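You operate a simulated robot arm through the tools that you are given. There is no shell and no other tool. Be economical: measure what you need, move in short steps, check, and stop when the job is done.

The job below is to be done with a simulated two-armed robot. You get a single attempt, and the scene is never put back.

JOB
Put two of the modules from the top of the kitting bench on the middle of the fixture table. Then fetch the box with red band and set it on the top of the chute. Then take the green insert and leave it on top of the flat carton on the top of the press bench. Keep to this order. Set down upright: module, box with red band.

Only the result counts: the job must be done as asked and must still hold three seconds after the hand-in. Knocking over, shifting, dropping, spilling or breaking anything else fails it.

ROBOT AND FRAMES
Two 7-joint arms with fingered hands on one trunk, on a base that drives. Base frame: it is fixed to the floor where the robot stands at the start and does not move with it; the origin is under the middle of the robot, x ahead of it, y to its left, z up. Lengths are in cm, angles in rad, forces in N, time in s.
The left shoulder is at the start at [9.1, 12.5, 104.7], the right one opposite. Places, roughly: box with red band [500, -300, 75]; flat carton [700, -500, 75]; green insert (11x6x5 cm) [370, -500, 90]; middle of the fixture table [50, -340, 80]; top of the chute [240, -10, 60]. Payload 3.6 kg a hand.
The tool frame of a hand sits at the grasp point between the pads (the TCP): z along the fingers, y along the line on which they close. The tips reach 3 cm beyond it. The gripper opens to 10.4 cm. The gripper's body begins 3.5 cm behind the TCP. The gripper is a hand of 4 fingers: y runs from the thumb to the fingers, the wrist lies at [-1.5, -10.4, -17.8] in the tool frame.
Orientation is that of the tool frame in the base frame, as a unit quaternion [w, x, y, z]. With the fingers straight down and the wrist toward the robot, the tool's x, y and z point along [0, 1, 0], [1, 0, 0] and [0, 0, -1] of the base frame.

CONTROLS
- The arms move only by the tool jog_arm. It takes "left_deltas", "right_deltas" or both (then of equal length, played together; a hand with none holds still); each is one flat list of numbers, 6 for each row, row after row: the turn, a rotation vector about the base's x, y, z in rad, then the shift along the base's x, y, z in cm. In form: [ax, ay, az, dx, dy, dz, ax, ay, az, dx, dy, dz, ...]. A call has 1 to 20 rows; each row is the pose to reach, as a shift and turn from the pose commanded when the call began. Rows are played at 5 a second. More than 5 cm and 0.15 rad between two rows, and nothing of the call is played. Where a pose cannot be reached the arm comes as near as it can. A force on the tool above 40 N (or 10 N above the force at the start of the call, whichever is more), or a blocked arm, ends the call early, and 0.2 s more pass. In this call time passes only in rows, and 0.2 s behind the last. The reply holds the time, the measured pose of the TCP, the force on the tool along the base axes, the opening and the grip force, in the units named above and with some noise, with the torque about the TCP (base axes, N m) and any sound that the robot's microphone picked up.
- Cameras (640 x 400 px; columns grow to the right, rows downward): "scene" is now at [20.58, -3.79, 118.63]; the picture's right is [-0.42, -0.91, 0.00], its down [-0.46, 0.21, -0.86] and it looks along [0.78, -0.36, -0.51] (base axes); focal length 214 px, centre (320, 200). "left" rides on the left gripper at [-6.1, -9.2, -13] in its tool frame; the picture's right is [-0.81, -0.27, 0.52], its down [0.53, -0.71, 0.46] and it looks along [0.24, 0.64, 0.72] (tool axes); focal length 275 px, centre (320, 200). "right" rides on the right gripper at [6.1, -9.2, -13.1] in its tool frame; the picture's right is [-0.81, 0.28, -0.52], its down [-0.53, -0.71, 0.46] and it looks along [-0.24, 0.64, 0.72] (tool axes); focal length 275 px, centre (320, 200). There is no depth. A picture from a camera that has moved, and an enlarged one, comes with that camera's place and axes in the base frame and with its lens.
- get_image(camera): a new picture of that camera. No time passes.
- raise_lower(by): slides the trunk up (or, below 0, down) by that many cm; the arms and the scene camera ride with it, the base frame stays. It gives what a move gives, with no picture.
- roll_base(legs): drives the robot by 1 to 6 legs, each [ahead, left, turn to the left] in cm, cm and rad, along the robot's own axes; the way and the turn of a leg run together, so that a leg with both is an arc; at most 150 cm and 3.142 rad a leg. The arms and the cameras ride along, it lands a little off, and it stops where it bumps. It gives what a move gives.
- curl_fingers(index, middle, ring, thumb_bend, thumb_turn, hand): sets how far each is bent, from 0 (flat) to 100 (curled in); at 30 the hand is open as for a grip, at 70 the pads meet at the TCP. One left out holds its place. A second passes; each finger stops where it meets its share of the squeeze, and holds until it gets a number again. It is the only way to open and close the hand. It gives what a move gives, with no picture; readings hold the bend of each and the force on the fingers (four entries, about 0 where the hand has none), thumb and palm. thumb_turn goes from beside the hand (0) to across from the fingers (100), as for a grip.
- pan_tilt(pan, tilt): turns the head with the scene camera to pan (to the left, within 1.396 rad either way) and tilt (down, from -0.506 to 1.204), counted from straight ahead of the robot. It gives what a move gives.
- zoom(camera, box): a new picture of the part [left, top, right, bottom] of that camera's present view, enlarged. No time passes.
- finish_job(): hands the job in; it is judged then, once.

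Go step by step. Nothing tells you exact positions but the pictures and the camera data: compare them with the known pose of the tool, close in by small moves and look again before you grip or let go. The budget is 165 turns and 138 pictures, counting those below and the enlarged ones. Unless the task says otherwise, let go and move clear before handing in.

The tools are called after "Call:" as a command line: name --argument value ..., lists and objects as JSON in quotes. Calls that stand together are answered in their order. jog_arm: Moves the arms, as the interface text tells. Its arguments: {"type":"object","properties":{"left_deltas":{"type":"array"},"right_deltas":{"type":"array"}},"required":[]} The other tools are called the same way: raise_lower (by) slides the trunk up or down; curl_fingers (index, middle, ring, thumb_bend, thumb_turn, hand) moves the fingers one by one; roll_base (legs) drives the base; pan_tilt (pan, tilt) turns the head that bears the scene camera; get_image (camera) takes a picture; zoom (camera, box) takes an enlarged picture of a part of a camera's view; finish_job () hands the job in.

At the start:

```text
clock: 0.0
left_eef_pos: [59.01, 1.82, 110.85]
left_tcp_rot: [-0.001, 0.707, 0.708, 0.0]
left_contact_force: [0.6, -0.1, 0.0]
left_torque: [0.04, -0.01, -0.01]
left_grip_width: 10.36
left_grasp_force: 0.1
left_shape: jaw
left_bend: [30.0, 30.0, 30.0, 30.0, 98.0]
left_finger forces: [0.0, 0.0, 0.0, 0.1, 0.1, 0.1]
right_eef_pos: [36.87, -35.72, 113.65]
right_tcp_rot: [0.001, 0.707, 0.707, 0.0]
right_contact_force: [-0.7, 0.2, 0.7]
right_torque: [0.0, 0.04, 0.01]
right_grip_width: 10.35
right_grasp_force: 0.2
right_shape: jaw
right_bend: [30.0, 30.0, 30.0, 30.0, 98.0]
right_finger forces: [0.0, 0.0, 0.0, 0.0, 0.1, 0.1]
trunk travel left (down, up): [-27.5, 26.1]
robot x, y, heading: [0.19, 0.04, 0.0]
head pan, tilt: [-0.429, 0.536]
```

scene: 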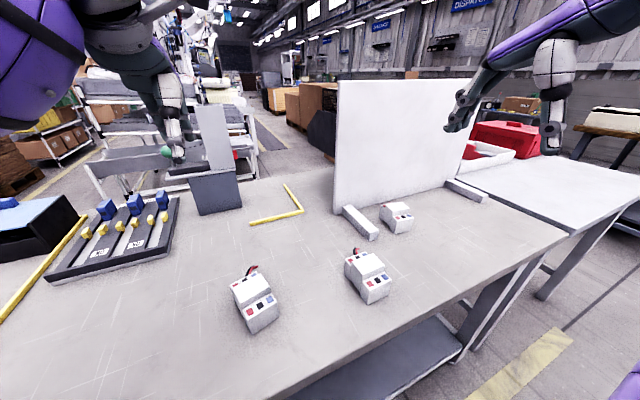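
right: 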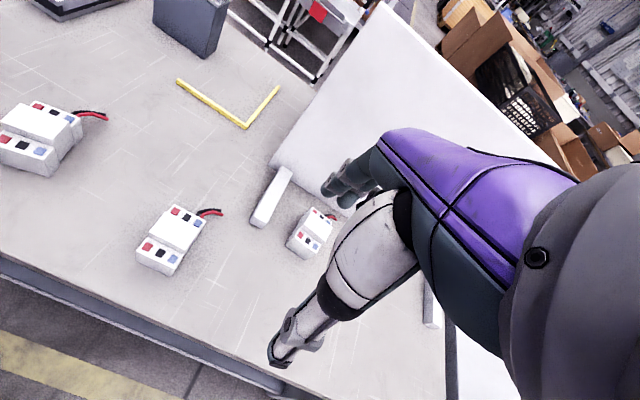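
left: 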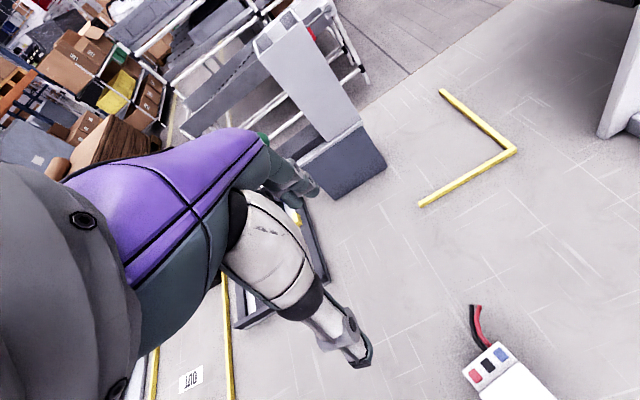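

I see three modules on the kitting bench; the near left one is around [52,-3] and the near middle one around [47,-29]. I'll look closer at them and around before moving.

Call:
zoom --camera "scene" --box '[200, 180, 440, 350]'

Call:
zoom --camera "right" --box '[0, 80, 340, 300]'

```text
2.35 times, centred on (320, 265) of scene
camera zoom: at [20.58, -3.79, 118.63], right [-0.42, -0.91, 0.0], down [-0.46, 0.21, -0.86], along [0.78, -0.36, -0.51], focal length 505 px, centre (320, 47)
```

zoom: 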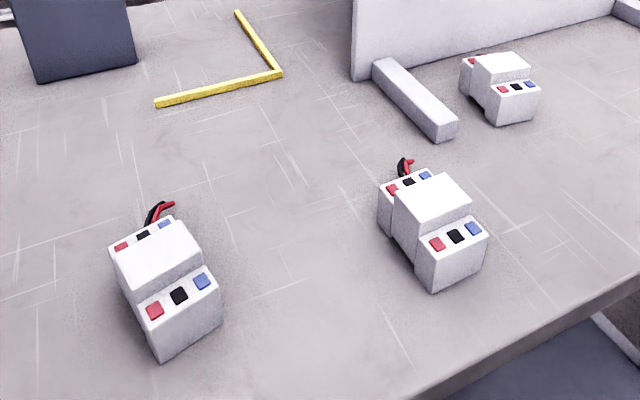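

```text
1.82 times, centred on (170, 190) of right
camera zoom: at [27.64, -29.55, 126.5], right [0.27, -0.81, 0.52], down [-0.71, -0.53, -0.46], along [0.65, -0.24, -0.72], focal length 500 px, centre (593, 218)
```

zoom: 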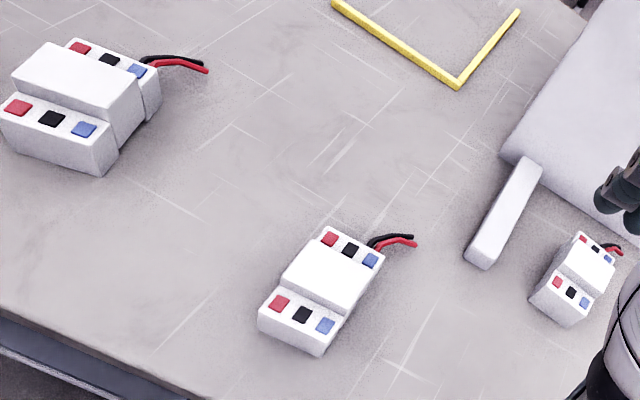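

Module B's long axis runs along x with its centre near [48.6,-29.3]. Module A is near [53.6,-3], yawed about 0.24 rad. I'll bring both hands above them, turned so they close across the narrow width.

Call:
jog_arm --right_deltas '[0, 0, 0.143, 1.06, 0.58, -1.7, 0, 0, 0.285, 2.13, 1.17, -3.4, 0, 0, 0.428, 3.19, 1.75, -5.1, 0, 0, 0.571, 4.26, 2.34, -6.8, 0, 0, 0.714, 5.32, 2.92, -8.5, 0, 0, 0.856, 6.38, 3.5, -10.2, 0, 0, 0.999, 7.45, 4.09, -11.9, 0, 0, 1.142, 8.51, 4.67, -13.6, 0, 0, 1.284, 9.58, 5.26, -15.3, 0, 0, 1.427, 10.64, 5.84, -17, 0, 0, 1.57, 11.7, 6.42, -18.7]' --left_deltas '[0, 0, -0.121, -0.49, -0.43, -1.45, 0, 0, -0.242, -0.98, -0.87, -2.9, 0, 0, -0.363, -1.47, -1.3, -4.35, 0, 0, -0.484, -1.96, -1.74, -5.8, 0, 0, -0.605, -2.45, -2.17, -7.25, 0, 0, -0.726, -2.94, -2.6, -8.7, 0, 0, -0.847, -3.43, -3.04, -10.15, 0, 0, -0.968, -3.92, -3.47, -11.6, 0, 0, -1.089, -4.41, -3.91, -13.05, 0, 0, -1.21, -4.9, -4.34, -14.5, 0, 0, -1.33, -5.4, -4.77, -15.95]'

Call:
get_image --camera "right"

Call:
get_image --camera "left"

Call:
get_image --camera "scene"

```text
clock: 2.4
left_eef_pos: [53.57, -2.82, 95.05]
left_tcp_rot: [0.0, 0.993, 0.12, 0.0]
left_contact_force: [0.3, -0.4, 0.3]
left_torque: [0.01, 0.01, -0.01]
left_grip_width: 10.34
left_grasp_force: 0.0
left_shape: jaw
left_bend: [30.0, 30.0, 30.0, 30.0, 98.0]
left_finger forces: [0.1, 0.0, 0.0, 0.0, 0.0, 0.0]
right_eef_pos: [48.56, -29.37, 94.96]
right_tcp_rot: [0.0, -0.001, 1.0, 0.001]
right_contact_force: [-0.3, -0.3, -0.4]
right_torque: [0.0, 0.01, 0.01]
right_grip_width: 10.37
right_grasp_force: 0.1
right_shape: jaw
right_bend: [30.0, 30.0, 30.0, 30.0, 98.0]
right_finger forces: [0.1, 0.0, 0.0, 0.0, 0.0, 0.1]
trunk travel left (down, up): [-27.5, 26.1]
robot x, y, heading: [0.22, -0.09, -0.003]
head pan, tilt: [-0.429, 0.536]
```

```text
132 pictures are left
camera right: at [42.49, -38.55, 107.89], right [0.81, 0.27, 0.52], down [0.53, -0.71, -0.46], along [0.24, 0.65, -0.72], focal length 275 px, centre (320, 200)
```

right: 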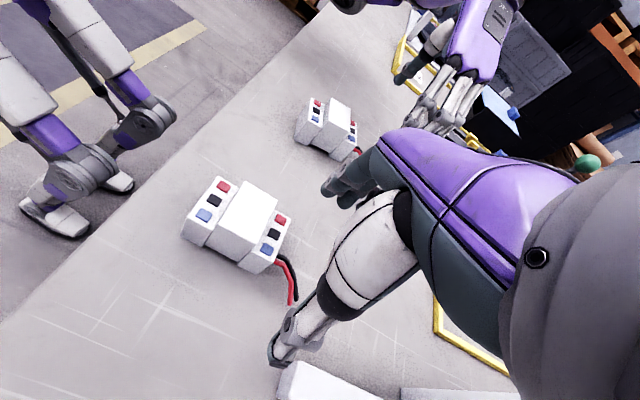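

```text
131 pictures are left
camera left: at [45.51, 4.65, 108.14], right [-0.85, 0.08, -0.52], down [0.35, 0.82, -0.46], along [0.39, -0.57, -0.72], focal length 275 px, centre (320, 200)
```

left: 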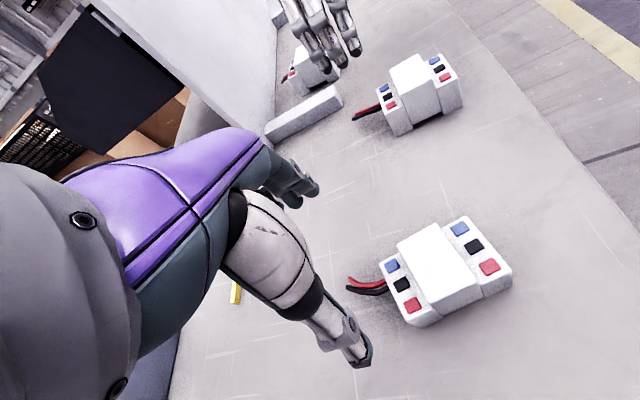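

```text
130 pictures are left
camera scene: at [20.64, -3.78, 118.62], right [-0.42, -0.91, 0.0], down [-0.46, 0.21, -0.86], along [0.78, -0.36, -0.51], focal length 214 px, centre (320, 200)
```

scene: 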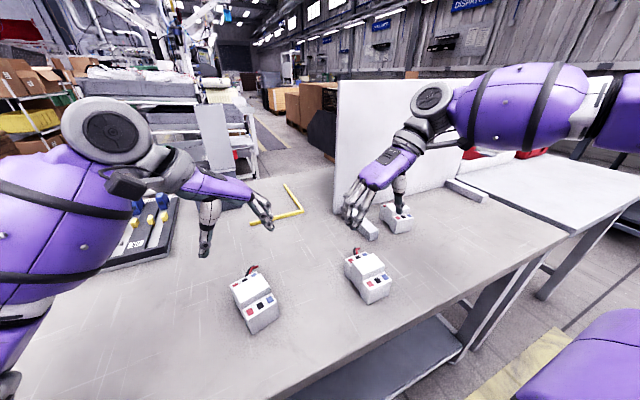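

Triangulating between the two cameras puts the bench top near z≈80.5, not 74. That moves B to about [43.8,-24.9] and A to about [48.0,-3.1]. I'll correct the hands laterally and lower them partway.

Call:
jog_arm --right_deltas '[0, 0, 0, -2.4, 2.2, 0, 0, 0, 0, -4.8, 4.5, 0, 0, 0, 0, -4.8, 4.5, -4]' --left_deltas '[0, 0, 0, -2.8, -0.1, 0, 0, 0, 0, -5.6, -0.3, 0, 0, 0, 0, -5.6, -0.3, -4]'

Call:
get_image --camera "right"

Call:
get_image --camera "left"

Call:
zoom --camera "scene" --box '[160, 180, 480, 380]'

```text
clock: 3.2
left_eef_pos: [47.98, -3.21, 90.84]
left_tcp_rot: [0.0, 0.993, 0.121, 0.0]
left_contact_force: [-0.2, -0.3, 0.3]
left_torque: [-0.02, 0.02, -0.05]
left_grip_width: 10.34
left_grasp_force: 0.0
left_shape: jaw
left_bend: [30.0, 30.0, 30.0, 30.0, 98.0]
left_finger forces: [0.0, 0.1, 0.0, 0.0, 0.0, 0.0]
right_eef_pos: [43.77, -24.78, 90.88]
right_tcp_rot: [0.0, 0.0, 1.0, 0.0]
right_contact_force: [-0.3, 1.0, -0.1]
right_torque: [0.01, -0.02, -0.03]
right_grip_width: 10.35
right_grasp_force: 0.2
right_shape: jaw
right_bend: [30.0, 30.0, 30.0, 30.0, 98.0]
right_finger forces: [0.0, 0.1, 0.1, 0.1, 0.0, 0.0]
trunk travel left (down, up): [-27.5, 26.1]
robot x, y, heading: [0.29, -0.06, -0.001]
head pan, tilt: [-0.429, 0.536]
```

```text
129 pictures are left
camera right: at [37.52, -33.87, 103.96], right [0.81, 0.27, 0.52], down [0.53, -0.71, -0.46], along [0.24, 0.65, -0.72], focal length 275 px, centre (320, 200)
```

right: 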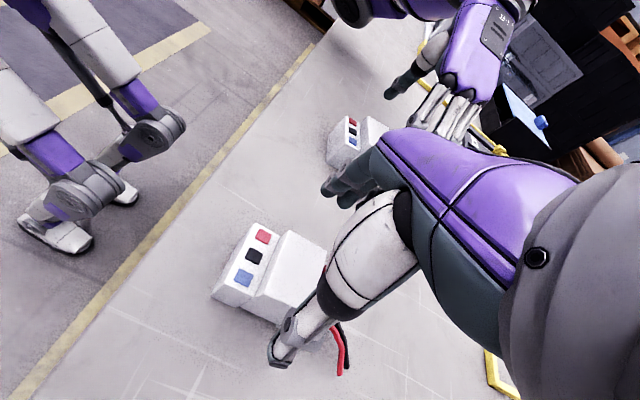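

```text
128 pictures are left
camera left: at [39.82, 4.26, 103.91], right [-0.85, 0.07, -0.52], down [0.35, 0.82, -0.46], along [0.39, -0.57, -0.72], focal length 275 px, centre (320, 200)
```

left: 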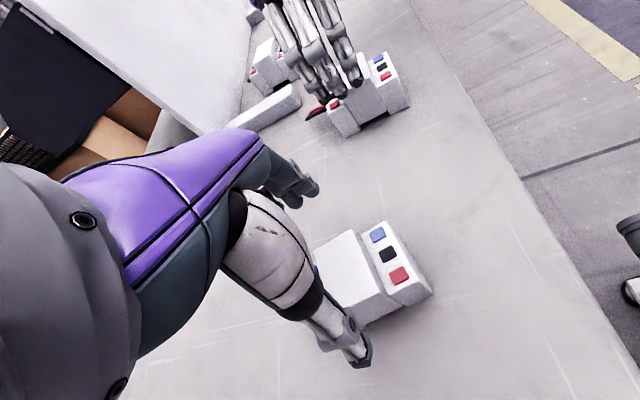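

```text
2.00 times, centred on (320, 280) of scene
camera zoom: at [20.66, -3.79, 118.62], right [-0.42, -0.91, 0.0], down [-0.46, 0.21, -0.86], along [0.78, -0.36, -0.51], focal length 429 px, centre (320, 40)
```

zoom: 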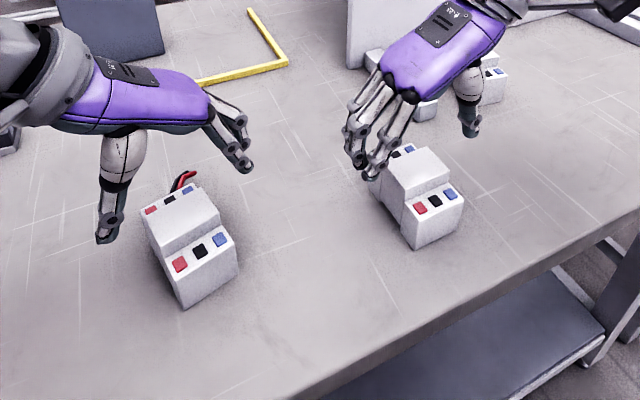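

The fingers straddle both modules, so I'll descend to gripping height.

Call:
jog_arm --right_deltas '[0, 0, 0, -0.2, 0.2, -1.6, 0, 0, 0, -0.4, 0.3, -3.2, 0, 0, 0, -0.4, 0.3, -4.6, 0, 0, 0, -0.4, 0.3, -6.0]' --left_deltas '[0, 0, 0, -0.3, 0, -1.6, 0, 0, 0, -0.6, 0, -3.2, 0, 0, 0, -0.6, 0, -4.6, 0, 0, 0, -0.6, 0, -6.0]'

Call:
get_image --camera "right"

Call:
get_image --camera "left"

Call:
zoom --camera "scene" --box '[160, 180, 480, 380]'

```text
clock: 4.2
left_eef_pos: [47.27, -3.13, 84.75]
left_tcp_rot: [0.0, 0.993, 0.121, 0.0]
left_contact_force: [0.2, -0.8, -0.6]
left_torque: [0.01, 0.0, 0.0]
left_grip_width: 10.38
left_grasp_force: 0.2
left_shape: jaw
left_bend: [30.0, 30.0, 30.0, 30.0, 98.0]
left_finger forces: [0.1, 0.0, 0.0, 0.0, 0.0, 0.0]
right_eef_pos: [43.39, -24.69, 85.13]
right_tcp_rot: [0.0, 0.0, 1.0, 0.001]
right_contact_force: [-0.4, 0.0, -0.2]
right_torque: [0.0, 0.02, 0.01]
right_grip_width: 10.36
right_grasp_force: 0.1
right_shape: jaw
right_bend: [30.0, 30.0, 30.0, 30.0, 98.0]
right_finger forces: [0.0, 0.0, 0.0, 0.0, 0.0, 0.1]
trunk travel left (down, up): [-27.5, 26.1]
robot x, y, heading: [0.05, 0.29, -0.0]
head pan, tilt: [-0.429, 0.536]
```

```text
126 pictures are left
camera right: at [37.22, -33.66, 98.05], right [0.81, 0.27, 0.52], down [0.53, -0.71, -0.46], along [0.24, 0.65, -0.72], focal length 275 px, centre (320, 200)
```

right: 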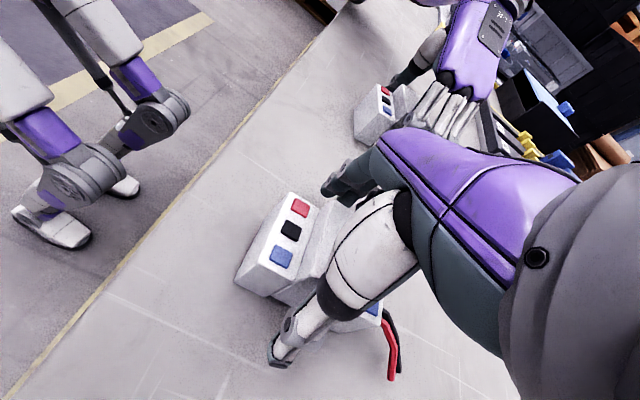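

```text
125 pictures are left
camera left: at [39.14, 4.3, 98.02], right [-0.85, 0.07, -0.52], down [0.35, 0.82, -0.46], along [0.39, -0.57, -0.72], focal length 275 px, centre (320, 200)
```

left: 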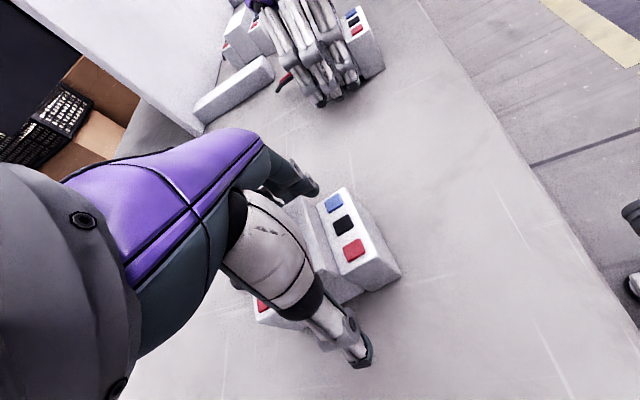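

```text
2.00 times, centred on (320, 280) of scene
camera zoom: at [20.59, -3.79, 118.63], right [-0.42, -0.91, 0.0], down [-0.46, 0.21, -0.86], along [0.78, -0.36, -0.51], focal length 429 px, centre (320, 40)
```

zoom: 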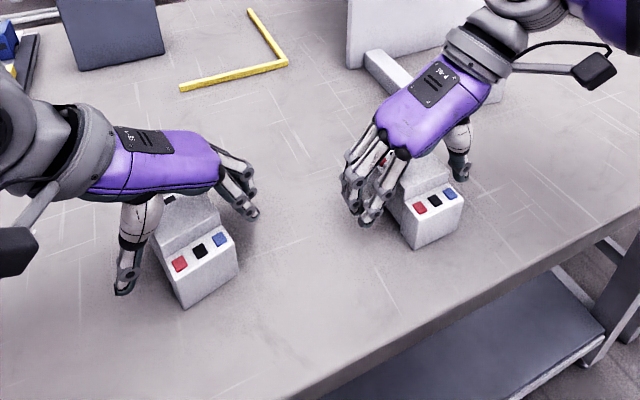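

Both hands straddle their modules with no contact, so I'll close them.

Call:
curl_fingers --hand "right" --index 70 --middle 70 --ring 70 --thumb_bend 70

Call:
curl_fingers --hand "left" --index 70 --middle 70 --ring 70 --thumb_bend 70

Call:
zoom --camera "scene" --box '[160, 180, 480, 380]'

```text
clock: 5.2
left_eef_pos: [47.23, -3.25, 84.83]
left_tcp_rot: [0.0, 0.993, 0.12, -0.001]
left_contact_force: [0.0, -0.2, -0.8]
left_torque: [0.0, -0.02, -0.03]
left_grip_width: 10.36
left_grasp_force: 0.1
left_shape: jaw
left_bend: [30.0, 30.0, 30.0, 30.0, 98.0]
left_finger forces: [0.1, 0.1, 0.0, 0.0, 0.0, 0.1]
right_eef_pos: [43.42, -24.64, 85.18]
right_tcp_rot: [0.0, 0.001, 1.0, 0.002]
right_contact_force: [-0.6, 2.3, 2.5]
right_torque: [0.15, -0.09, 0.04]
right_grip_width: 4.98
right_grasp_force: 25.3
right_shape: fingers
right_bend: [56.0, 60.0, 61.0, 52.0, 94.0]
right_finger forces: [10.0, 9.0, 7.1, 0.0, 24.5, 0.1]
trunk travel left (down, up): [-27.5, 26.1]
robot x, y, heading: [-0.24, 0.11, -0.001]
head pan, tilt: [-0.429, 0.536]
```

```text
clock: 6.2
left_eef_pos: [47.32, -3.15, 84.94]
left_tcp_rot: [0.001, 0.993, 0.12, 0.0]
left_contact_force: [0.3, -1.3, 3.8]
left_torque: [-0.11, -0.16, -0.01]
left_grip_width: 4.98
left_grasp_force: 25.8
left_shape: fingers
left_bend: [56.0, 60.0, 61.0, 52.0, 94.0]
left_finger forces: [9.9, 9.0, 7.3, 0.0, 25.1, 0.0]
right_eef_pos: [43.37, -24.69, 85.16]
right_tcp_rot: [0.0, 0.001, 1.0, 0.002]
right_contact_force: [-0.3, 1.5, 2.6]
right_torque: [0.16, -0.08, 0.02]
right_grip_width: 4.98
right_grasp_force: 25.3
right_shape: fingers
right_bend: [56.0, 60.0, 61.0, 52.0, 94.0]
right_finger forces: [10.0, 9.0, 7.0, 0.1, 24.5, 0.0]
trunk travel left (down, up): [-27.5, 26.1]
robot x, y, heading: [-0.05, -0.1, 0.002]
head pan, tilt: [-0.429, 0.536]
```

```text
2.00 times, centred on (320, 280) of scene
camera zoom: at [20.55, -3.78, 118.64], right [-0.42, -0.91, 0.0], down [-0.46, 0.21, -0.86], along [0.78, -0.36, -0.51], focal length 429 px, centre (320, 40)
```

zoom: 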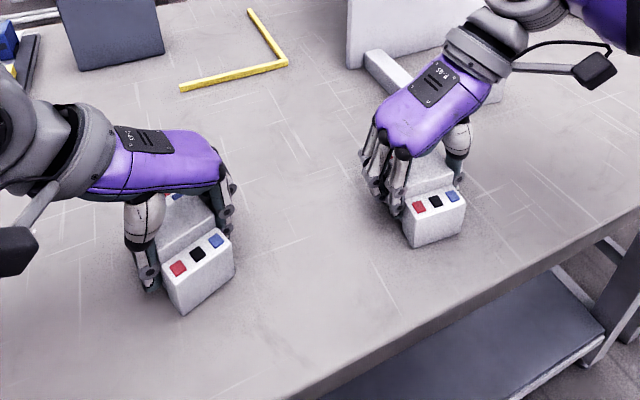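

Both modules are held with about 25 N. I'll lift both straight up 12 cm, then look around for the way to the fixture table.

Call:
jog_arm --right_deltas '[0, 0, 0, 0, 0, 2, 0, 0, 0, 0, 0, 5, 0, 0, 0, 0, 0, 9, 0, 0, 0, 0, 0, 13]' --left_deltas '[0, 0, 0, 0, 0, 2, 0, 0, 0, 0, 0, 5, 0, 0, 0, 0, 0, 9, 0, 0, 0, 0, 0, 13]'

Call:
pan_tilt --pan -1.39 --tilt 0.35

Call:
get_image --camera "scene"

Call:
get_image --camera "right"

```text
clock: 7.2
left_eef_pos: [47.31, -3.29, 97.58]
left_tcp_rot: [-0.001, 0.993, 0.121, -0.001]
left_contact_force: [0.0, -0.4, -2.4]
left_torque: [0.0, 0.03, -0.02]
left_grip_width: 4.97
left_grasp_force: 24.4
left_shape: fingers
left_bend: [56.0, 61.0, 62.0, 52.0, 94.0]
left_finger forces: [9.9, 8.1, 6.7, 0.1, 24.4, 0.0]
right_eef_pos: [43.29, -24.52, 97.86]
right_tcp_rot: [-0.001, 0.0, 1.0, 0.001]
right_contact_force: [-0.4, -0.8, -2.5]
right_torque: [0.03, 0.01, -0.01]
right_grip_width: 4.95
right_grasp_force: 24.4
right_shape: fingers
right_bend: [56.0, 61.0, 62.0, 52.0, 94.0]
right_finger forces: [9.8, 8.1, 6.4, 0.0, 24.2, 0.1]
trunk travel left (down, up): [-27.5, 26.1]
robot x, y, heading: [0.49, 0.09, 0.002]
head pan, tilt: [-0.429, 0.536]
```

```text
clock: 8.4
left_eef_pos: [47.4, -3.47, 97.62]
left_tcp_rot: [0.0, 0.993, 0.12, 0.0]
left_contact_force: [0.3, -1.0, -1.9]
left_torque: [-0.02, 0.03, -0.01]
left_grip_width: 4.97
left_grasp_force: 24.7
left_shape: fingers
left_bend: [56.0, 61.0, 62.0, 52.0, 94.0]
left_finger forces: [9.9, 8.2, 6.7, 0.1, 24.4, 0.0]
right_eef_pos: [43.4, -24.64, 97.77]
right_tcp_rot: [0.001, 0.001, 1.0, 0.0]
right_contact_force: [-0.2, 0.4, -2.4]
right_torque: [0.01, 0.0, -0.01]
right_grip_width: 4.97
right_grasp_force: 24.8
right_shape: fingers
right_bend: [56.0, 61.0, 62.0, 52.0, 94.0]
right_finger forces: [9.8, 8.1, 6.4, 0.0, 24.2, 0.0]
trunk travel left (down, up): [-27.5, 26.1]
robot x, y, heading: [0.1, -0.07, -0.001]
head pan, tilt: [-1.389, 0.351]
```

```text
122 pictures are left
camera scene: at [14.1, -9.2, 120.32], right [-0.98, -0.18, 0.0], down [-0.06, 0.34, -0.94], along [0.17, -0.92, -0.34], focal length 214 px, centre (320, 200)
```

scene: 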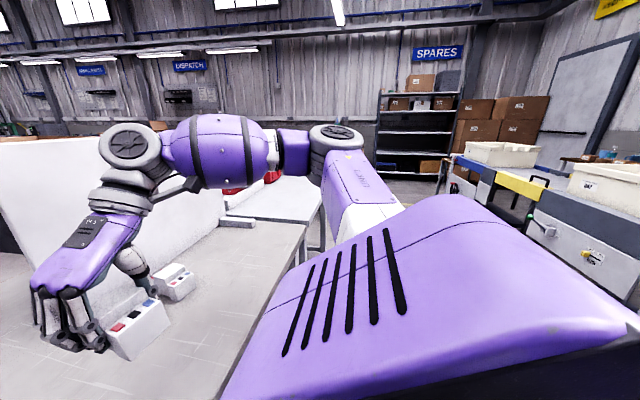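

```text
121 pictures are left
camera right: at [37.28, -33.67, 110.76], right [0.81, 0.27, 0.52], down [0.53, -0.71, -0.46], along [0.24, 0.65, -0.72], focal length 275 px, centre (320, 200)
```

right: 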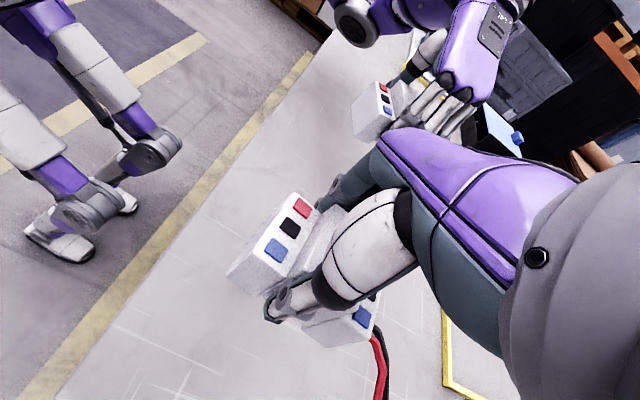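

Both modules are up and clear. I'll back away from the bench, turn right, and look toward the fixture table.

Call:
roll_base --legs '[[-45, 0, 0], [0, 0, -1.57]]'

Call:
pan_tilt --pan 0 --tilt 0.3

Call:
get_image --camera "scene"

```text
clock: 15.0
left_eef_pos: [-49.38, -47.16, 97.46]
left_tcp_rot: [0.0, 0.774, -0.633, -0.001]
left_contact_force: [-0.7, 0.0, -2.2]
left_torque: [-0.02, 0.02, -0.02]
left_grip_width: 4.95
left_grasp_force: 23.9
left_shape: fingers
left_bend: [57.0, 61.0, 62.0, 52.0, 94.0]
left_finger forces: [9.8, 8.0, 6.5, 0.0, 23.9, 0.0]
right_eef_pos: [-70.53, -42.33, 97.89]
right_tcp_rot: [0.0, 0.722, 0.692, 0.001]
right_contact_force: [0.2, 0.2, -2.6]
right_torque: [0.0, 0.01, -0.01]
right_grip_width: 4.96
right_grasp_force: 23.8
right_shape: fingers
right_bend: [57.0, 61.0, 62.0, 52.0, 94.0]
right_finger forces: [9.7, 7.8, 6.3, 0.0, 23.7, 0.0]
trunk travel left (down, up): [-27.5, 26.1]
robot x, y, heading: [-44.54, 0.03, -1.613]
head pan, tilt: [-1.389, 0.351]
```

```text
clock: 16.6
left_eef_pos: [-49.47, -47.12, 97.6]
left_tcp_rot: [0.0, 0.775, -0.632, 0.0]
left_contact_force: [-0.5, 0.1, -1.9]
left_torque: [0.02, -0.01, -0.01]
left_grip_width: 4.93
left_grasp_force: 24.6
left_shape: fingers
left_bend: [57.0, 61.0, 62.0, 52.0, 94.0]
left_finger forces: [9.7, 8.0, 6.4, 0.0, 24.0, 0.1]
right_eef_pos: [-70.6, -42.39, 97.84]
right_tcp_rot: [0.001, 0.722, 0.692, 0.001]
right_contact_force: [0.2, -0.4, -1.6]
right_torque: [0.0, -0.04, 0.03]
right_grip_width: 4.98
right_grasp_force: 24.1
right_shape: fingers
right_bend: [57.0, 61.0, 62.0, 52.0, 94.0]
right_finger forces: [9.7, 8.0, 6.3, 0.0, 23.9, 0.0]
trunk travel left (down, up): [-27.5, 26.1]
robot x, y, heading: [-44.36, 0.01, -1.611]
head pan, tilt: [0.0, 0.3]
```

```text
120 pictures are left
camera scene: at [-45.09, -21.71, 120.79], right [-1.0, 0.04, 0.0], down [0.01, 0.3, -0.96], along [-0.04, -0.95, -0.3], focal length 214 px, centre (320, 200)
```

scene: 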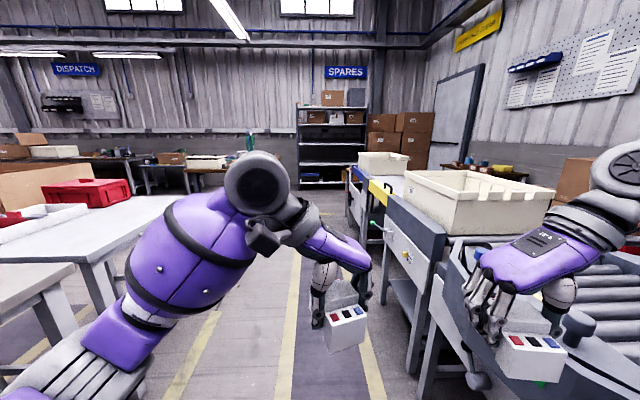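

I'm in an aisle with a conveyor on my right and benches on my left, and the far tables lie around y≈-320. I'll zoom on that area.

Call:
zoom --camera "scene" --box '[0, 110, 320, 310]'

Call:
get_image --camera "left"

```text
2.00 times, centred on (160, 210) of scene
camera zoom: at [-45.09, -21.71, 120.79], right [-1.0, 0.04, 0.0], down [0.01, 0.3, -0.96], along [-0.04, -0.95, -0.3], focal length 429 px, centre (640, 180)
```

zoom: 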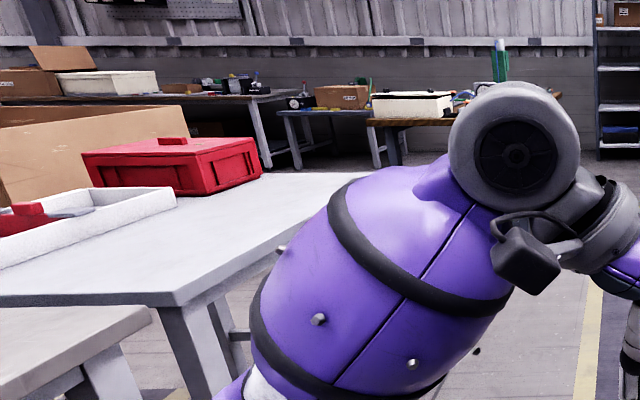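

```text
118 pictures are left
camera left: at [-41.71, -39.27, 110.73], right [0.11, 0.85, -0.52], down [0.81, -0.38, -0.46], along [-0.58, -0.37, -0.72], focal length 275 px, centre (320, 200)
```

left: 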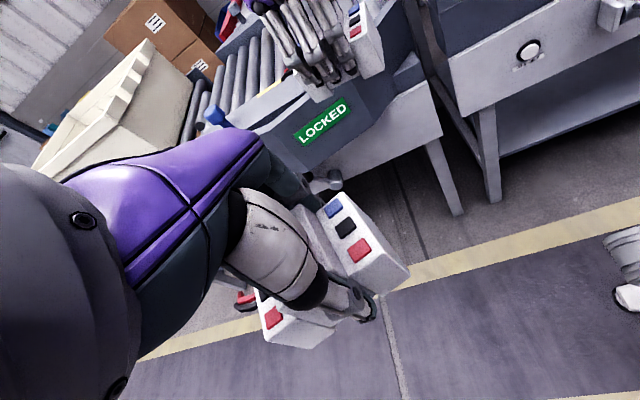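

The right hand is over the conveyor end, so I'll shift toward the aisle's middle first and then drive forward.

Call:
roll_base --legs '[[0, 22, 0.04], [130, 0, 0]]'

Call:
get_image --camera "scene"

```text
clock: 24.5
left_eef_pos: [-23.72, -181.33, 97.54]
left_tcp_rot: [0.0, 0.794, -0.608, 0.0]
left_contact_force: [0.3, 0.7, -1.9]
left_torque: [0.0, 0.05, 0.0]
left_grip_width: 4.97
left_grasp_force: 24.0
left_shape: fingers
left_bend: [57.0, 61.0, 62.0, 52.0, 94.0]
left_finger forces: [9.8, 8.0, 6.5, 0.0, 23.8, 0.1]
right_eef_pos: [-45.17, -177.83, 97.86]
right_tcp_rot: [0.0, 0.701, 0.714, 0.0]
right_contact_force: [0.4, -0.8, -2.0]
right_torque: [0.0, 0.01, -0.01]
right_grip_width: 4.93
right_grasp_force: 24.0
right_shape: fingers
right_bend: [57.0, 61.0, 62.0, 52.0, 94.0]
right_finger forces: [9.8, 7.8, 6.1, 0.0, 23.8, 0.0]
trunk travel left (down, up): [-27.5, 26.1]
robot x, y, heading: [-21.11, -133.93, -1.547]
head pan, tilt: [0.0, 0.3]
```

```text
117 pictures are left
camera scene: at [-20.98, -155.7, 120.79], right [-1.0, -0.02, 0.0], down [-0.01, 0.3, -0.96], along [0.02, -0.95, -0.3], focal length 214 px, centre (320, 200)
```

scene: 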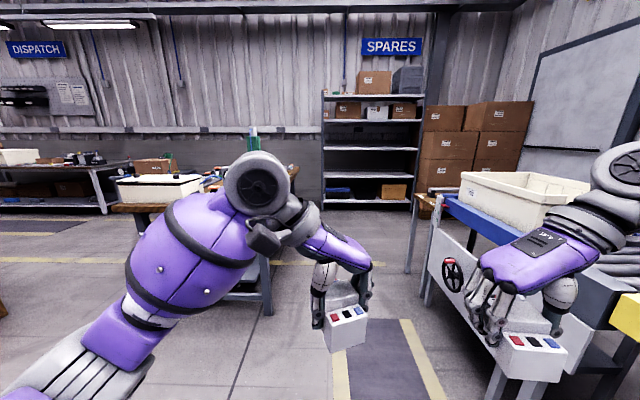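

The table with the white tote on it, ahead-left, looks like the fixture table. I'll drive forward alongside it and look at its top.

Call:
roll_base --legs '[[110, -5, 0]]'

Call:
raise_lower --by 15

Call:
pan_tilt --pan 0.7 --tilt 0.45

Call:
get_image --camera "scene"

```text
clock: 30.2
left_eef_pos: [-26.21, -292.41, 97.52]
left_tcp_rot: [0.0, 0.795, -0.606, 0.0]
left_contact_force: [0.1, 0.0, -2.5]
left_torque: [0.03, -0.01, -0.01]
left_grip_width: 4.96
left_grasp_force: 23.9
left_shape: fingers
left_bend: [57.0, 61.0, 62.0, 52.0, 94.0]
left_finger forces: [9.9, 7.8, 6.6, 0.0, 23.8, 0.0]
right_eef_pos: [-47.61, -288.79, 97.91]
right_tcp_rot: [0.001, 0.698, 0.716, 0.001]
right_contact_force: [0.1, -0.8, -2.5]
right_torque: [-0.02, -0.07, 0.0]
right_grip_width: 4.95
right_grasp_force: 24.2
right_shape: fingers
right_bend: [57.0, 61.0, 62.0, 52.0, 94.0]
right_finger forces: [9.8, 7.9, 6.3, 0.0, 23.8, 0.1]
trunk travel left (down, up): [-27.5, 26.1]
robot x, y, heading: [-24.04, -244.71, -1.545]
head pan, tilt: [0.0, 0.3]
```

```text
clock: 31.9
left_eef_pos: [-26.09, -292.36, 112.52]
left_tcp_rot: [-0.002, 0.795, -0.606, -0.001]
left_contact_force: [-0.4, 0.9, -1.4]
left_torque: [0.06, 0.02, 0.0]
left_grip_width: 4.98
left_grasp_force: 23.8
left_shape: fingers
left_bend: [57.0, 61.0, 62.0, 52.0, 94.0]
left_finger forces: [9.8, 8.0, 6.5, 0.0, 23.8, 0.1]
right_eef_pos: [-47.4, -288.89, 112.79]
right_tcp_rot: [0.001, 0.699, 0.715, 0.002]
right_contact_force: [0.4, -0.9, -1.9]
right_torque: [0.0, 0.0, 0.0]
right_grip_width: 4.95
right_grasp_force: 23.4
right_shape: fingers
right_bend: [57.0, 61.0, 62.0, 52.0, 94.0]
right_finger forces: [9.6, 7.8, 6.3, 0.0, 23.7, 0.0]
trunk travel left (down, up): [-42.5, 11.1]
robot x, y, heading: [-24.01, -244.98, -1.552]
head pan, tilt: [0.0, 0.3]
```

```text
clock: 33.0
left_eef_pos: [-26.14, -292.22, 112.52]
left_tcp_rot: [0.0, 0.795, -0.606, -0.001]
left_contact_force: [-0.4, -0.3, -2.7]
left_torque: [0.01, 0.03, -0.01]
left_grip_width: 4.93
left_grasp_force: 24.4
left_shape: fingers
left_bend: [57.0, 61.0, 62.0, 52.0, 94.0]
left_finger forces: [9.8, 7.9, 6.5, 0.1, 23.8, 0.0]
right_eef_pos: [-47.53, -288.86, 112.8]
right_tcp_rot: [0.001, 0.698, 0.716, 0.001]
right_contact_force: [-0.2, -0.5, -2.4]
right_torque: [0.0, -0.04, 0.01]
right_grip_width: 4.93
right_grasp_force: 23.9
right_shape: fingers
right_bend: [57.0, 61.0, 62.0, 52.0, 94.0]
right_finger forces: [9.7, 7.8, 6.2, 0.0, 23.8, 0.0]
trunk travel left (down, up): [-42.5, 11.1]
robot x, y, heading: [-24.36, -244.77, -1.545]
head pan, tilt: [0.7, 0.45]
```

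```text
116 pictures are left
camera scene: at [-17.7, -260.47, 134.47], right [-0.75, -0.66, 0.0], down [-0.29, 0.33, -0.9], along [0.6, -0.67, -0.44], focal length 214 px, centre (320, 200)
```

scene: 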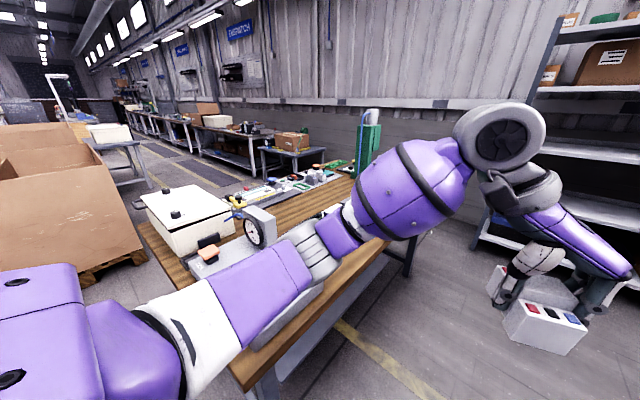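

The wooden table carries a tote, a dial fixture and a tray, but my arm hides its middle. I'll drive level with the table's middle and turn to face it, with the hands high.

Call:
roll_base --legs '[[90, -8, 0], [0, 0, 0.9]]'

Call:
pan_tilt --pan 0.6 --tilt 0.6

Call:
get_image --camera "scene"

```text
clock: 40.1
left_eef_pos: [6.31, -365.1, 112.6]
left_tcp_rot: [-0.001, 0.981, -0.196, 0.0]
left_contact_force: [0.8, -0.2, -2.2]
left_torque: [-0.04, 0.03, 0.03]
left_grip_width: 4.92
left_grasp_force: 23.2
left_shape: fingers
left_bend: [57.0, 61.0, 62.0, 52.0, 94.0]
left_finger forces: [9.9, 7.7, 6.2, 0.0, 23.6, 0.1]
right_eef_pos: [-9.48, -379.62, 112.88]
right_tcp_rot: [0.001, 0.313, 0.95, 0.001]
right_contact_force: [0.0, 0.1, -2.4]
right_torque: [0.04, -0.03, 0.01]
right_grip_width: 4.92
right_grasp_force: 23.3
right_shape: fingers
right_bend: [57.0, 61.0, 62.0, 52.0, 94.0]
right_finger forces: [9.7, 7.7, 6.2, 0.0, 23.4, 0.0]
trunk travel left (down, up): [-42.5, 11.1]
robot x, y, heading: [-29.47, -334.32, -0.636]
head pan, tilt: [0.7, 0.45]
```

```text
clock: 40.8
left_eef_pos: [6.41, -365.14, 112.58]
left_tcp_rot: [0.0, 0.981, -0.194, 0.0]
left_contact_force: [-0.8, 0.8, -1.9]
left_torque: [-0.02, 0.04, -0.02]
left_grip_width: 4.92
left_grasp_force: 23.9
left_shape: fingers
left_bend: [57.0, 61.0, 62.0, 52.0, 94.0]
left_finger forces: [9.8, 7.8, 6.3, 0.0, 23.6, 0.0]
right_eef_pos: [-9.34, -379.78, 112.88]
right_tcp_rot: [0.001, 0.312, 0.95, 0.001]
right_contact_force: [-0.6, -0.3, -1.3]
right_torque: [0.0, 0.02, 0.0]
right_grip_width: 4.93
right_grasp_force: 23.7
right_shape: fingers
right_bend: [57.0, 61.0, 62.0, 52.0, 94.0]
right_finger forces: [9.7, 7.8, 6.2, 0.1, 23.4, 0.0]
trunk travel left (down, up): [-42.5, 11.1]
robot x, y, heading: [-29.62, -334.39, -0.634]
head pan, tilt: [0.6, 0.6]
```

```text
115 pictures are left
camera scene: at [-13.94, -339.78, 133.11], right [-0.03, -1.0, 0.0], down [-0.56, 0.02, -0.83], along [0.82, -0.03, -0.56], focal length 214 px, centre (320, 200)
```

scene: 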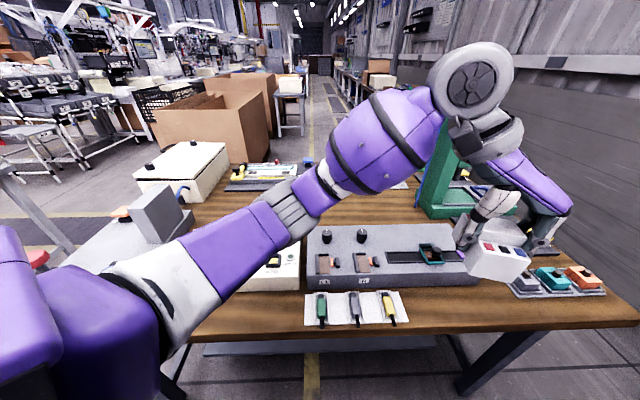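

The middle of the table, beyond the near panels, seems to be free wood around [50..58,-320..-370]. I'll finish the turn to face +x and look again.

Call:
roll_base --legs '[[0, 0, 0.634]]'

Call:
pan_tilt --pan 0 --tilt 0.65

Call:
get_image --camera "scene"

Call:
get_image --camera "left"

Call:
get_image --camera "right"

```text
clock: 42.9
left_eef_pos: [17.61, -337.8, 112.54]
left_tcp_rot: [-0.001, 0.993, 0.117, 0.0]
left_contact_force: [-0.6, 1.0, -1.3]
left_torque: [0.02, 0.01, 0.0]
left_grip_width: 4.94
left_grasp_force: 23.9
left_shape: fingers
left_bend: [57.0, 61.0, 62.0, 52.0, 94.0]
left_finger forces: [9.7, 7.7, 6.2, 0.1, 23.4, 0.0]
right_eef_pos: [13.44, -359.08, 112.88]
right_tcp_rot: [0.001, 0.004, 1.0, 0.001]
right_contact_force: [0.2, 1.0, -2.7]
right_torque: [0.01, 0.04, -0.02]
right_grip_width: 4.92
right_grasp_force: 23.5
right_shape: fingers
right_bend: [57.0, 61.0, 62.0, 52.0, 94.0]
right_finger forces: [9.7, 7.7, 6.1, 0.1, 23.3, 0.1]
trunk travel left (down, up): [-42.5, 11.1]
robot x, y, heading: [-29.69, -334.34, -0.008]
head pan, tilt: [0.6, 0.6]
```

```text
clock: 43.9
left_eef_pos: [17.41, -337.76, 112.55]
left_tcp_rot: [0.0, 0.993, 0.117, 0.0]
left_contact_force: [-0.2, -0.2, -0.5]
left_torque: [0.0, 0.0, 0.03]
left_grip_width: 4.93
left_grasp_force: 23.6
left_shape: fingers
left_bend: [57.0, 61.0, 62.0, 52.0, 94.0]
left_finger forces: [9.6, 7.7, 6.2, 0.0, 23.6, 0.0]
right_eef_pos: [13.45, -359.12, 112.93]
right_tcp_rot: [0.0, 0.003, 1.0, 0.001]
right_contact_force: [0.4, 0.4, -1.6]
right_torque: [0.06, 0.0, 0.0]
right_grip_width: 4.93
right_grasp_force: 23.5
right_shape: fingers
right_bend: [57.0, 61.0, 62.0, 52.0, 94.0]
right_finger forces: [9.7, 7.7, 6.1, 0.0, 23.4, 0.1]
trunk travel left (down, up): [-42.5, 11.1]
robot x, y, heading: [-29.85, -334.34, -0.005]
head pan, tilt: [0.0, 0.649]
```

```text
114 pictures are left
camera scene: at [-12.4, -334.42, 132.68], right [0.0, -1.0, 0.0], down [-0.6, 0.0, -0.8], along [0.8, 0.0, -0.6], focal length 214 px, centre (320, 200)
```

scene: 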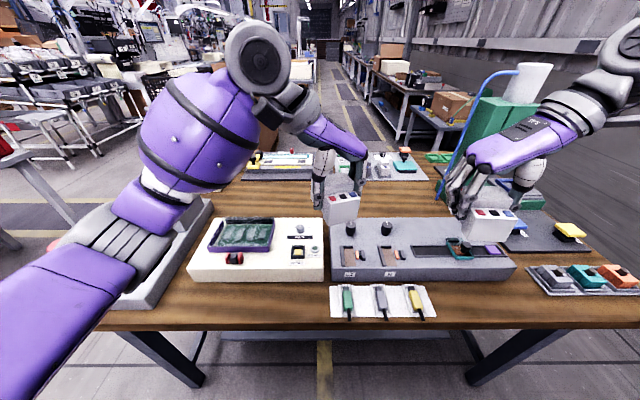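

```text
113 pictures are left
camera left: at [9.45, -330.35, 125.73], right [-0.85, 0.08, -0.52], down [0.35, 0.82, -0.46], along [0.39, -0.57, -0.72], focal length 275 px, centre (320, 200)
```

left: 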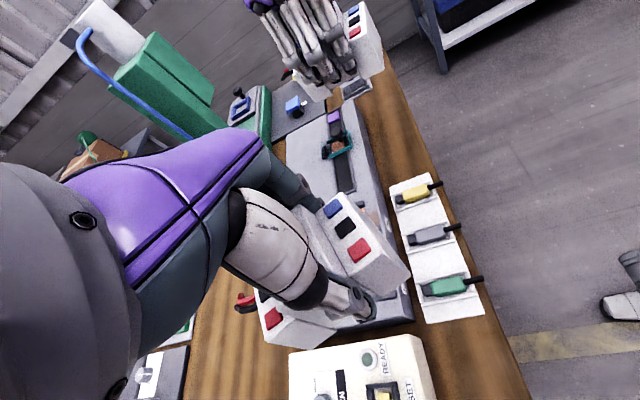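

```text
112 pictures are left
camera right: at [7.29, -368.16, 125.78], right [0.81, 0.27, 0.52], down [0.53, -0.72, -0.46], along [0.25, 0.64, -0.72], focal length 275 px, centre (320, 200)
```

right: 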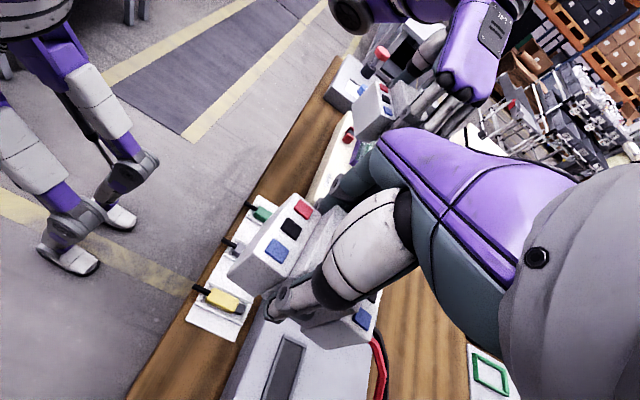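

The free wood strip spans about x 46–72, y −293 to −384. I'll place the modules near [57,-330] and [57,-350], so I'll move closer first.

Call:
roll_base --legs '[[15, 6.5, 0]]'

```text
clock: 45.3
left_eef_pos: [31.96, -331.4, 112.51]
left_tcp_rot: [0.0, 0.993, 0.117, 0.0]
left_contact_force: [0.1, -0.1, -1.9]
left_torque: [-0.04, 0.03, 0.0]
left_grip_width: 4.91
left_grasp_force: 23.2
left_shape: fingers
left_bend: [57.0, 61.0, 62.0, 52.0, 94.0]
left_finger forces: [9.7, 7.8, 6.2, 0.0, 23.4, 0.0]
right_eef_pos: [27.96, -352.68, 112.78]
right_tcp_rot: [-0.001, 0.004, 1.0, 0.0]
right_contact_force: [0.3, 0.2, -2.0]
right_torque: [0.02, 0.05, -0.01]
right_grip_width: 4.92
right_grasp_force: 23.6
right_shape: fingers
right_bend: [57.0, 61.0, 62.0, 52.0, 94.0]
right_finger forces: [9.7, 7.7, 6.1, 0.1, 23.3, 0.0]
trunk travel left (down, up): [-42.5, 11.1]
robot x, y, heading: [-15.74, -327.95, -0.006]
head pan, tilt: [0.0, 0.649]
```

Now extending both hands over the free strip, turning the wrists back toward me for reach.

Call:
jog_arm --left_deltas '[0, 0, 0.1, 3.5, 0, 0, 0, 0, 0.2, 7, 0, 0, 0, 0, 0.3, 10.5, 0, 0, 0, 0, 0.4, 14, 0, 0, 0, 0, 0.5, 17.5, 0, 0, 0, 0, 0.6, 21, 0, 0, 0, 0, 0.7, 24.5, 0, 0]' --right_deltas '[0, 0, -0.12, 4, 0.1, 0, 0, 0, -0.24, 8, 0.2, 0, 0, 0, -0.36, 12, 0.3, 0, 0, 0, -0.48, 16, 0.4, 0, 0, 0, -0.6, 20, 0.5, 0, 0, 0, -0.72, 24, 0.6, 0, 0, 0, -0.84, 28, 0.7, 0]'

Call:
get_image --camera "scene"

Call:
get_image --camera "left"

Call:
get_image --camera "right"

```text
clock: 46.9
left_eef_pos: [55.08, -331.45, 111.76]
left_tcp_rot: [0.001, 0.893, 0.45, 0.001]
left_contact_force: [0.1, -0.3, -2.4]
left_torque: [0.0, -0.01, -0.03]
left_grip_width: 4.91
left_grasp_force: 22.8
left_shape: fingers
left_bend: [57.0, 62.0, 62.0, 52.0, 94.0]
left_finger forces: [9.6, 7.5, 5.9, 0.0, 23.0, 0.0]
left hand out of reach, approached as far as the arm can: row 7
right_eef_pos: [52.32, -353.42, 111.98]
right_tcp_rot: [0.0, 0.412, 0.911, 0.001]
right_contact_force: [-0.6, 0.2, -2.3]
right_torque: [0.01, -0.05, 0.0]
right_grip_width: 4.92
right_grasp_force: 23.4
right_shape: fingers
right_bend: [57.0, 62.0, 63.0, 52.0, 94.0]
right_finger forces: [10.1, 7.6, 6.2, 0.0, 23.6, 0.1]
right hand out of reach, approached as far as the arm can: row 7
trunk travel left (down, up): [-42.5, 11.1]
robot x, y, heading: [-15.73, -327.99, -0.001]
head pan, tilt: [0.0, 0.649]
```

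```text
111 pictures are left
camera scene: at [1.92, -327.95, 132.7], right [-0.01, -1.0, 0.0], down [-0.6, 0.0, -0.8], along [0.8, -0.01, -0.6], focal length 214 px, centre (320, 200)
```

scene: 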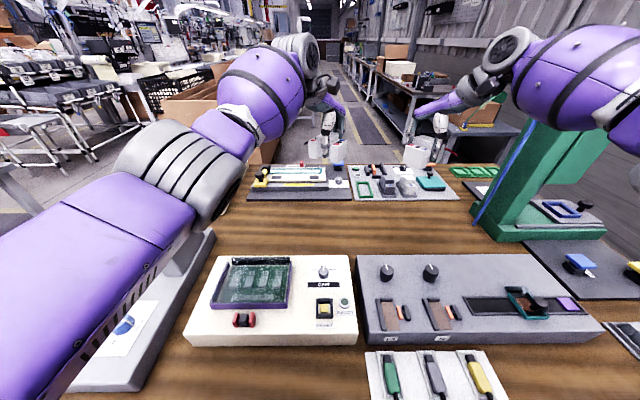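

```text
110 pictures are left
camera left: at [44.05, -330.72, 125.0], right [-0.7, -0.49, -0.52], down [-0.25, 0.85, -0.46], along [0.67, -0.19, -0.72], focal length 275 px, centre (320, 200)
```

left: 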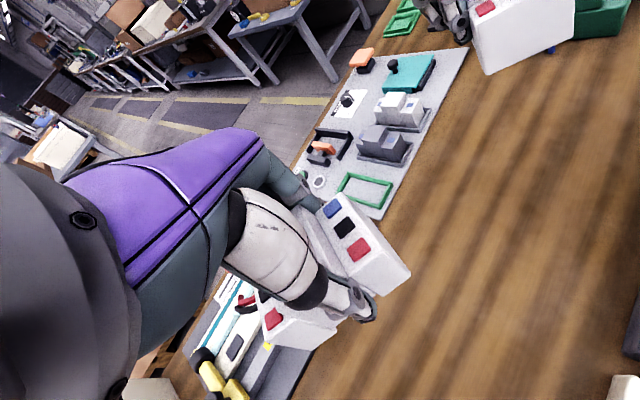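

```text
109 pictures are left
camera right: at [41.48, -354.77, 125.0], right [0.74, -0.43, 0.52], down [-0.19, -0.87, -0.46], along [0.64, 0.24, -0.72], focal length 275 px, centre (320, 200)
```

right: 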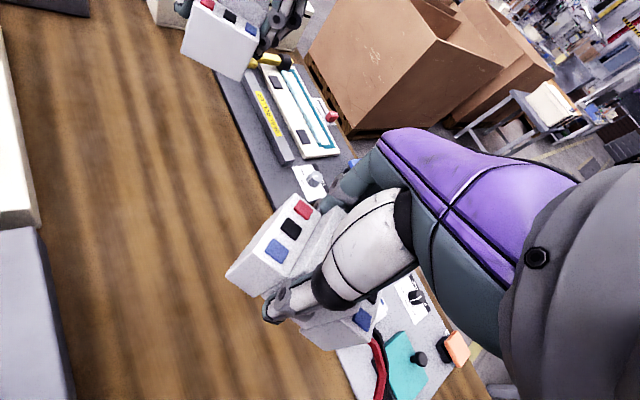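

Both modules hover over the free strip at about [55,-331] and [52,-353]. I'll lower the trunk partway and check clearance of the left arm over the dial fixture.

Call:
raise_lower --by -11

Call:
pan_tilt --pan 0.45 --tilt 0.7

Call:
get_image --camera "scene"

Call:
get_image --camera "right"

```text
clock: 48.3
left_eef_pos: [55.17, -330.98, 100.8]
left_tcp_rot: [0.0, 0.893, 0.451, 0.001]
left_contact_force: [-0.8, 0.2, -2.5]
left_torque: [0.01, -0.03, 0.01]
left_grip_width: 4.91
left_grasp_force: 23.0
left_shape: fingers
left_bend: [57.0, 62.0, 62.0, 52.0, 94.0]
left_finger forces: [9.5, 7.4, 5.9, 0.0, 22.8, 0.1]
right_eef_pos: [52.62, -353.33, 100.96]
right_tcp_rot: [0.0, 0.411, 0.911, 0.001]
right_contact_force: [0.0, -0.6, -2.1]
right_torque: [0.04, 0.01, 0.0]
right_grip_width: 4.92
right_grasp_force: 23.3
right_shape: fingers
right_bend: [57.0, 62.0, 63.0, 52.0, 94.0]
right_finger forces: [9.9, 7.5, 6.0, 0.1, 23.4, 0.0]
trunk travel left (down, up): [-31.5, 22.1]
robot x, y, heading: [-15.16, -327.66, -0.011]
head pan, tilt: [0.0, 0.649]
```

```text
clock: 49.2
left_eef_pos: [55.03, -330.9, 100.8]
left_tcp_rot: [0.0, 0.893, 0.451, 0.0]
left_contact_force: [0.5, -0.5, -2.6]
left_torque: [-0.03, -0.03, -0.01]
left_grip_width: 4.9
left_grasp_force: 23.2
left_shape: fingers
left_bend: [57.0, 62.0, 62.0, 52.0, 94.0]
left_finger forces: [9.7, 7.5, 5.9, 0.0, 22.9, 0.0]
right_eef_pos: [52.44, -353.38, 101.11]
right_tcp_rot: [-0.001, 0.412, 0.911, 0.0]
right_contact_force: [0.1, 0.0, -0.4]
right_torque: [0.04, -0.01, 0.04]
right_grip_width: 4.91
right_grasp_force: 23.3
right_shape: fingers
right_bend: [57.0, 62.0, 63.0, 52.0, 94.0]
right_finger forces: [10.1, 7.6, 6.1, 0.1, 23.4, 0.0]
trunk travel left (down, up): [-31.5, 22.1]
robot x, y, heading: [-15.32, -327.38, -0.01]
head pan, tilt: [0.45, 0.7]
```

```text
108 pictures are left
camera scene: at [3.89, -324.22, 121.06], right [0.43, -0.9, 0.0], down [-0.58, -0.28, -0.76], along [0.69, 0.33, -0.64], focal length 214 px, centre (320, 200)
```

scene: 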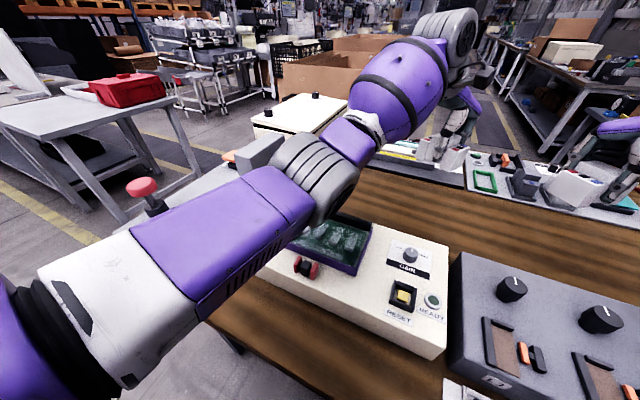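

```text
107 pictures are left
camera right: at [41.53, -354.71, 113.92], right [0.74, -0.43, 0.52], down [-0.18, -0.87, -0.46], along [0.64, 0.24, -0.72], focal length 275 px, centre (320, 200)
```

right: 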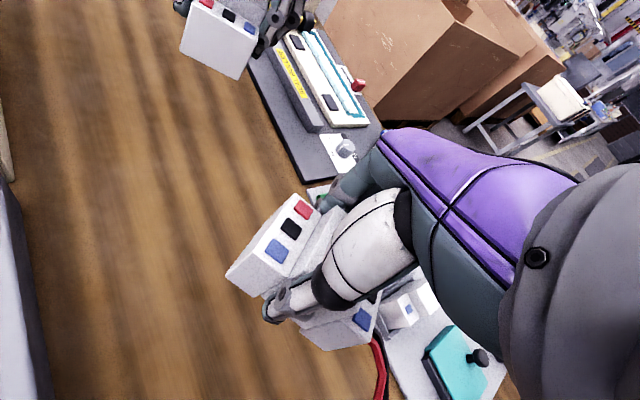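

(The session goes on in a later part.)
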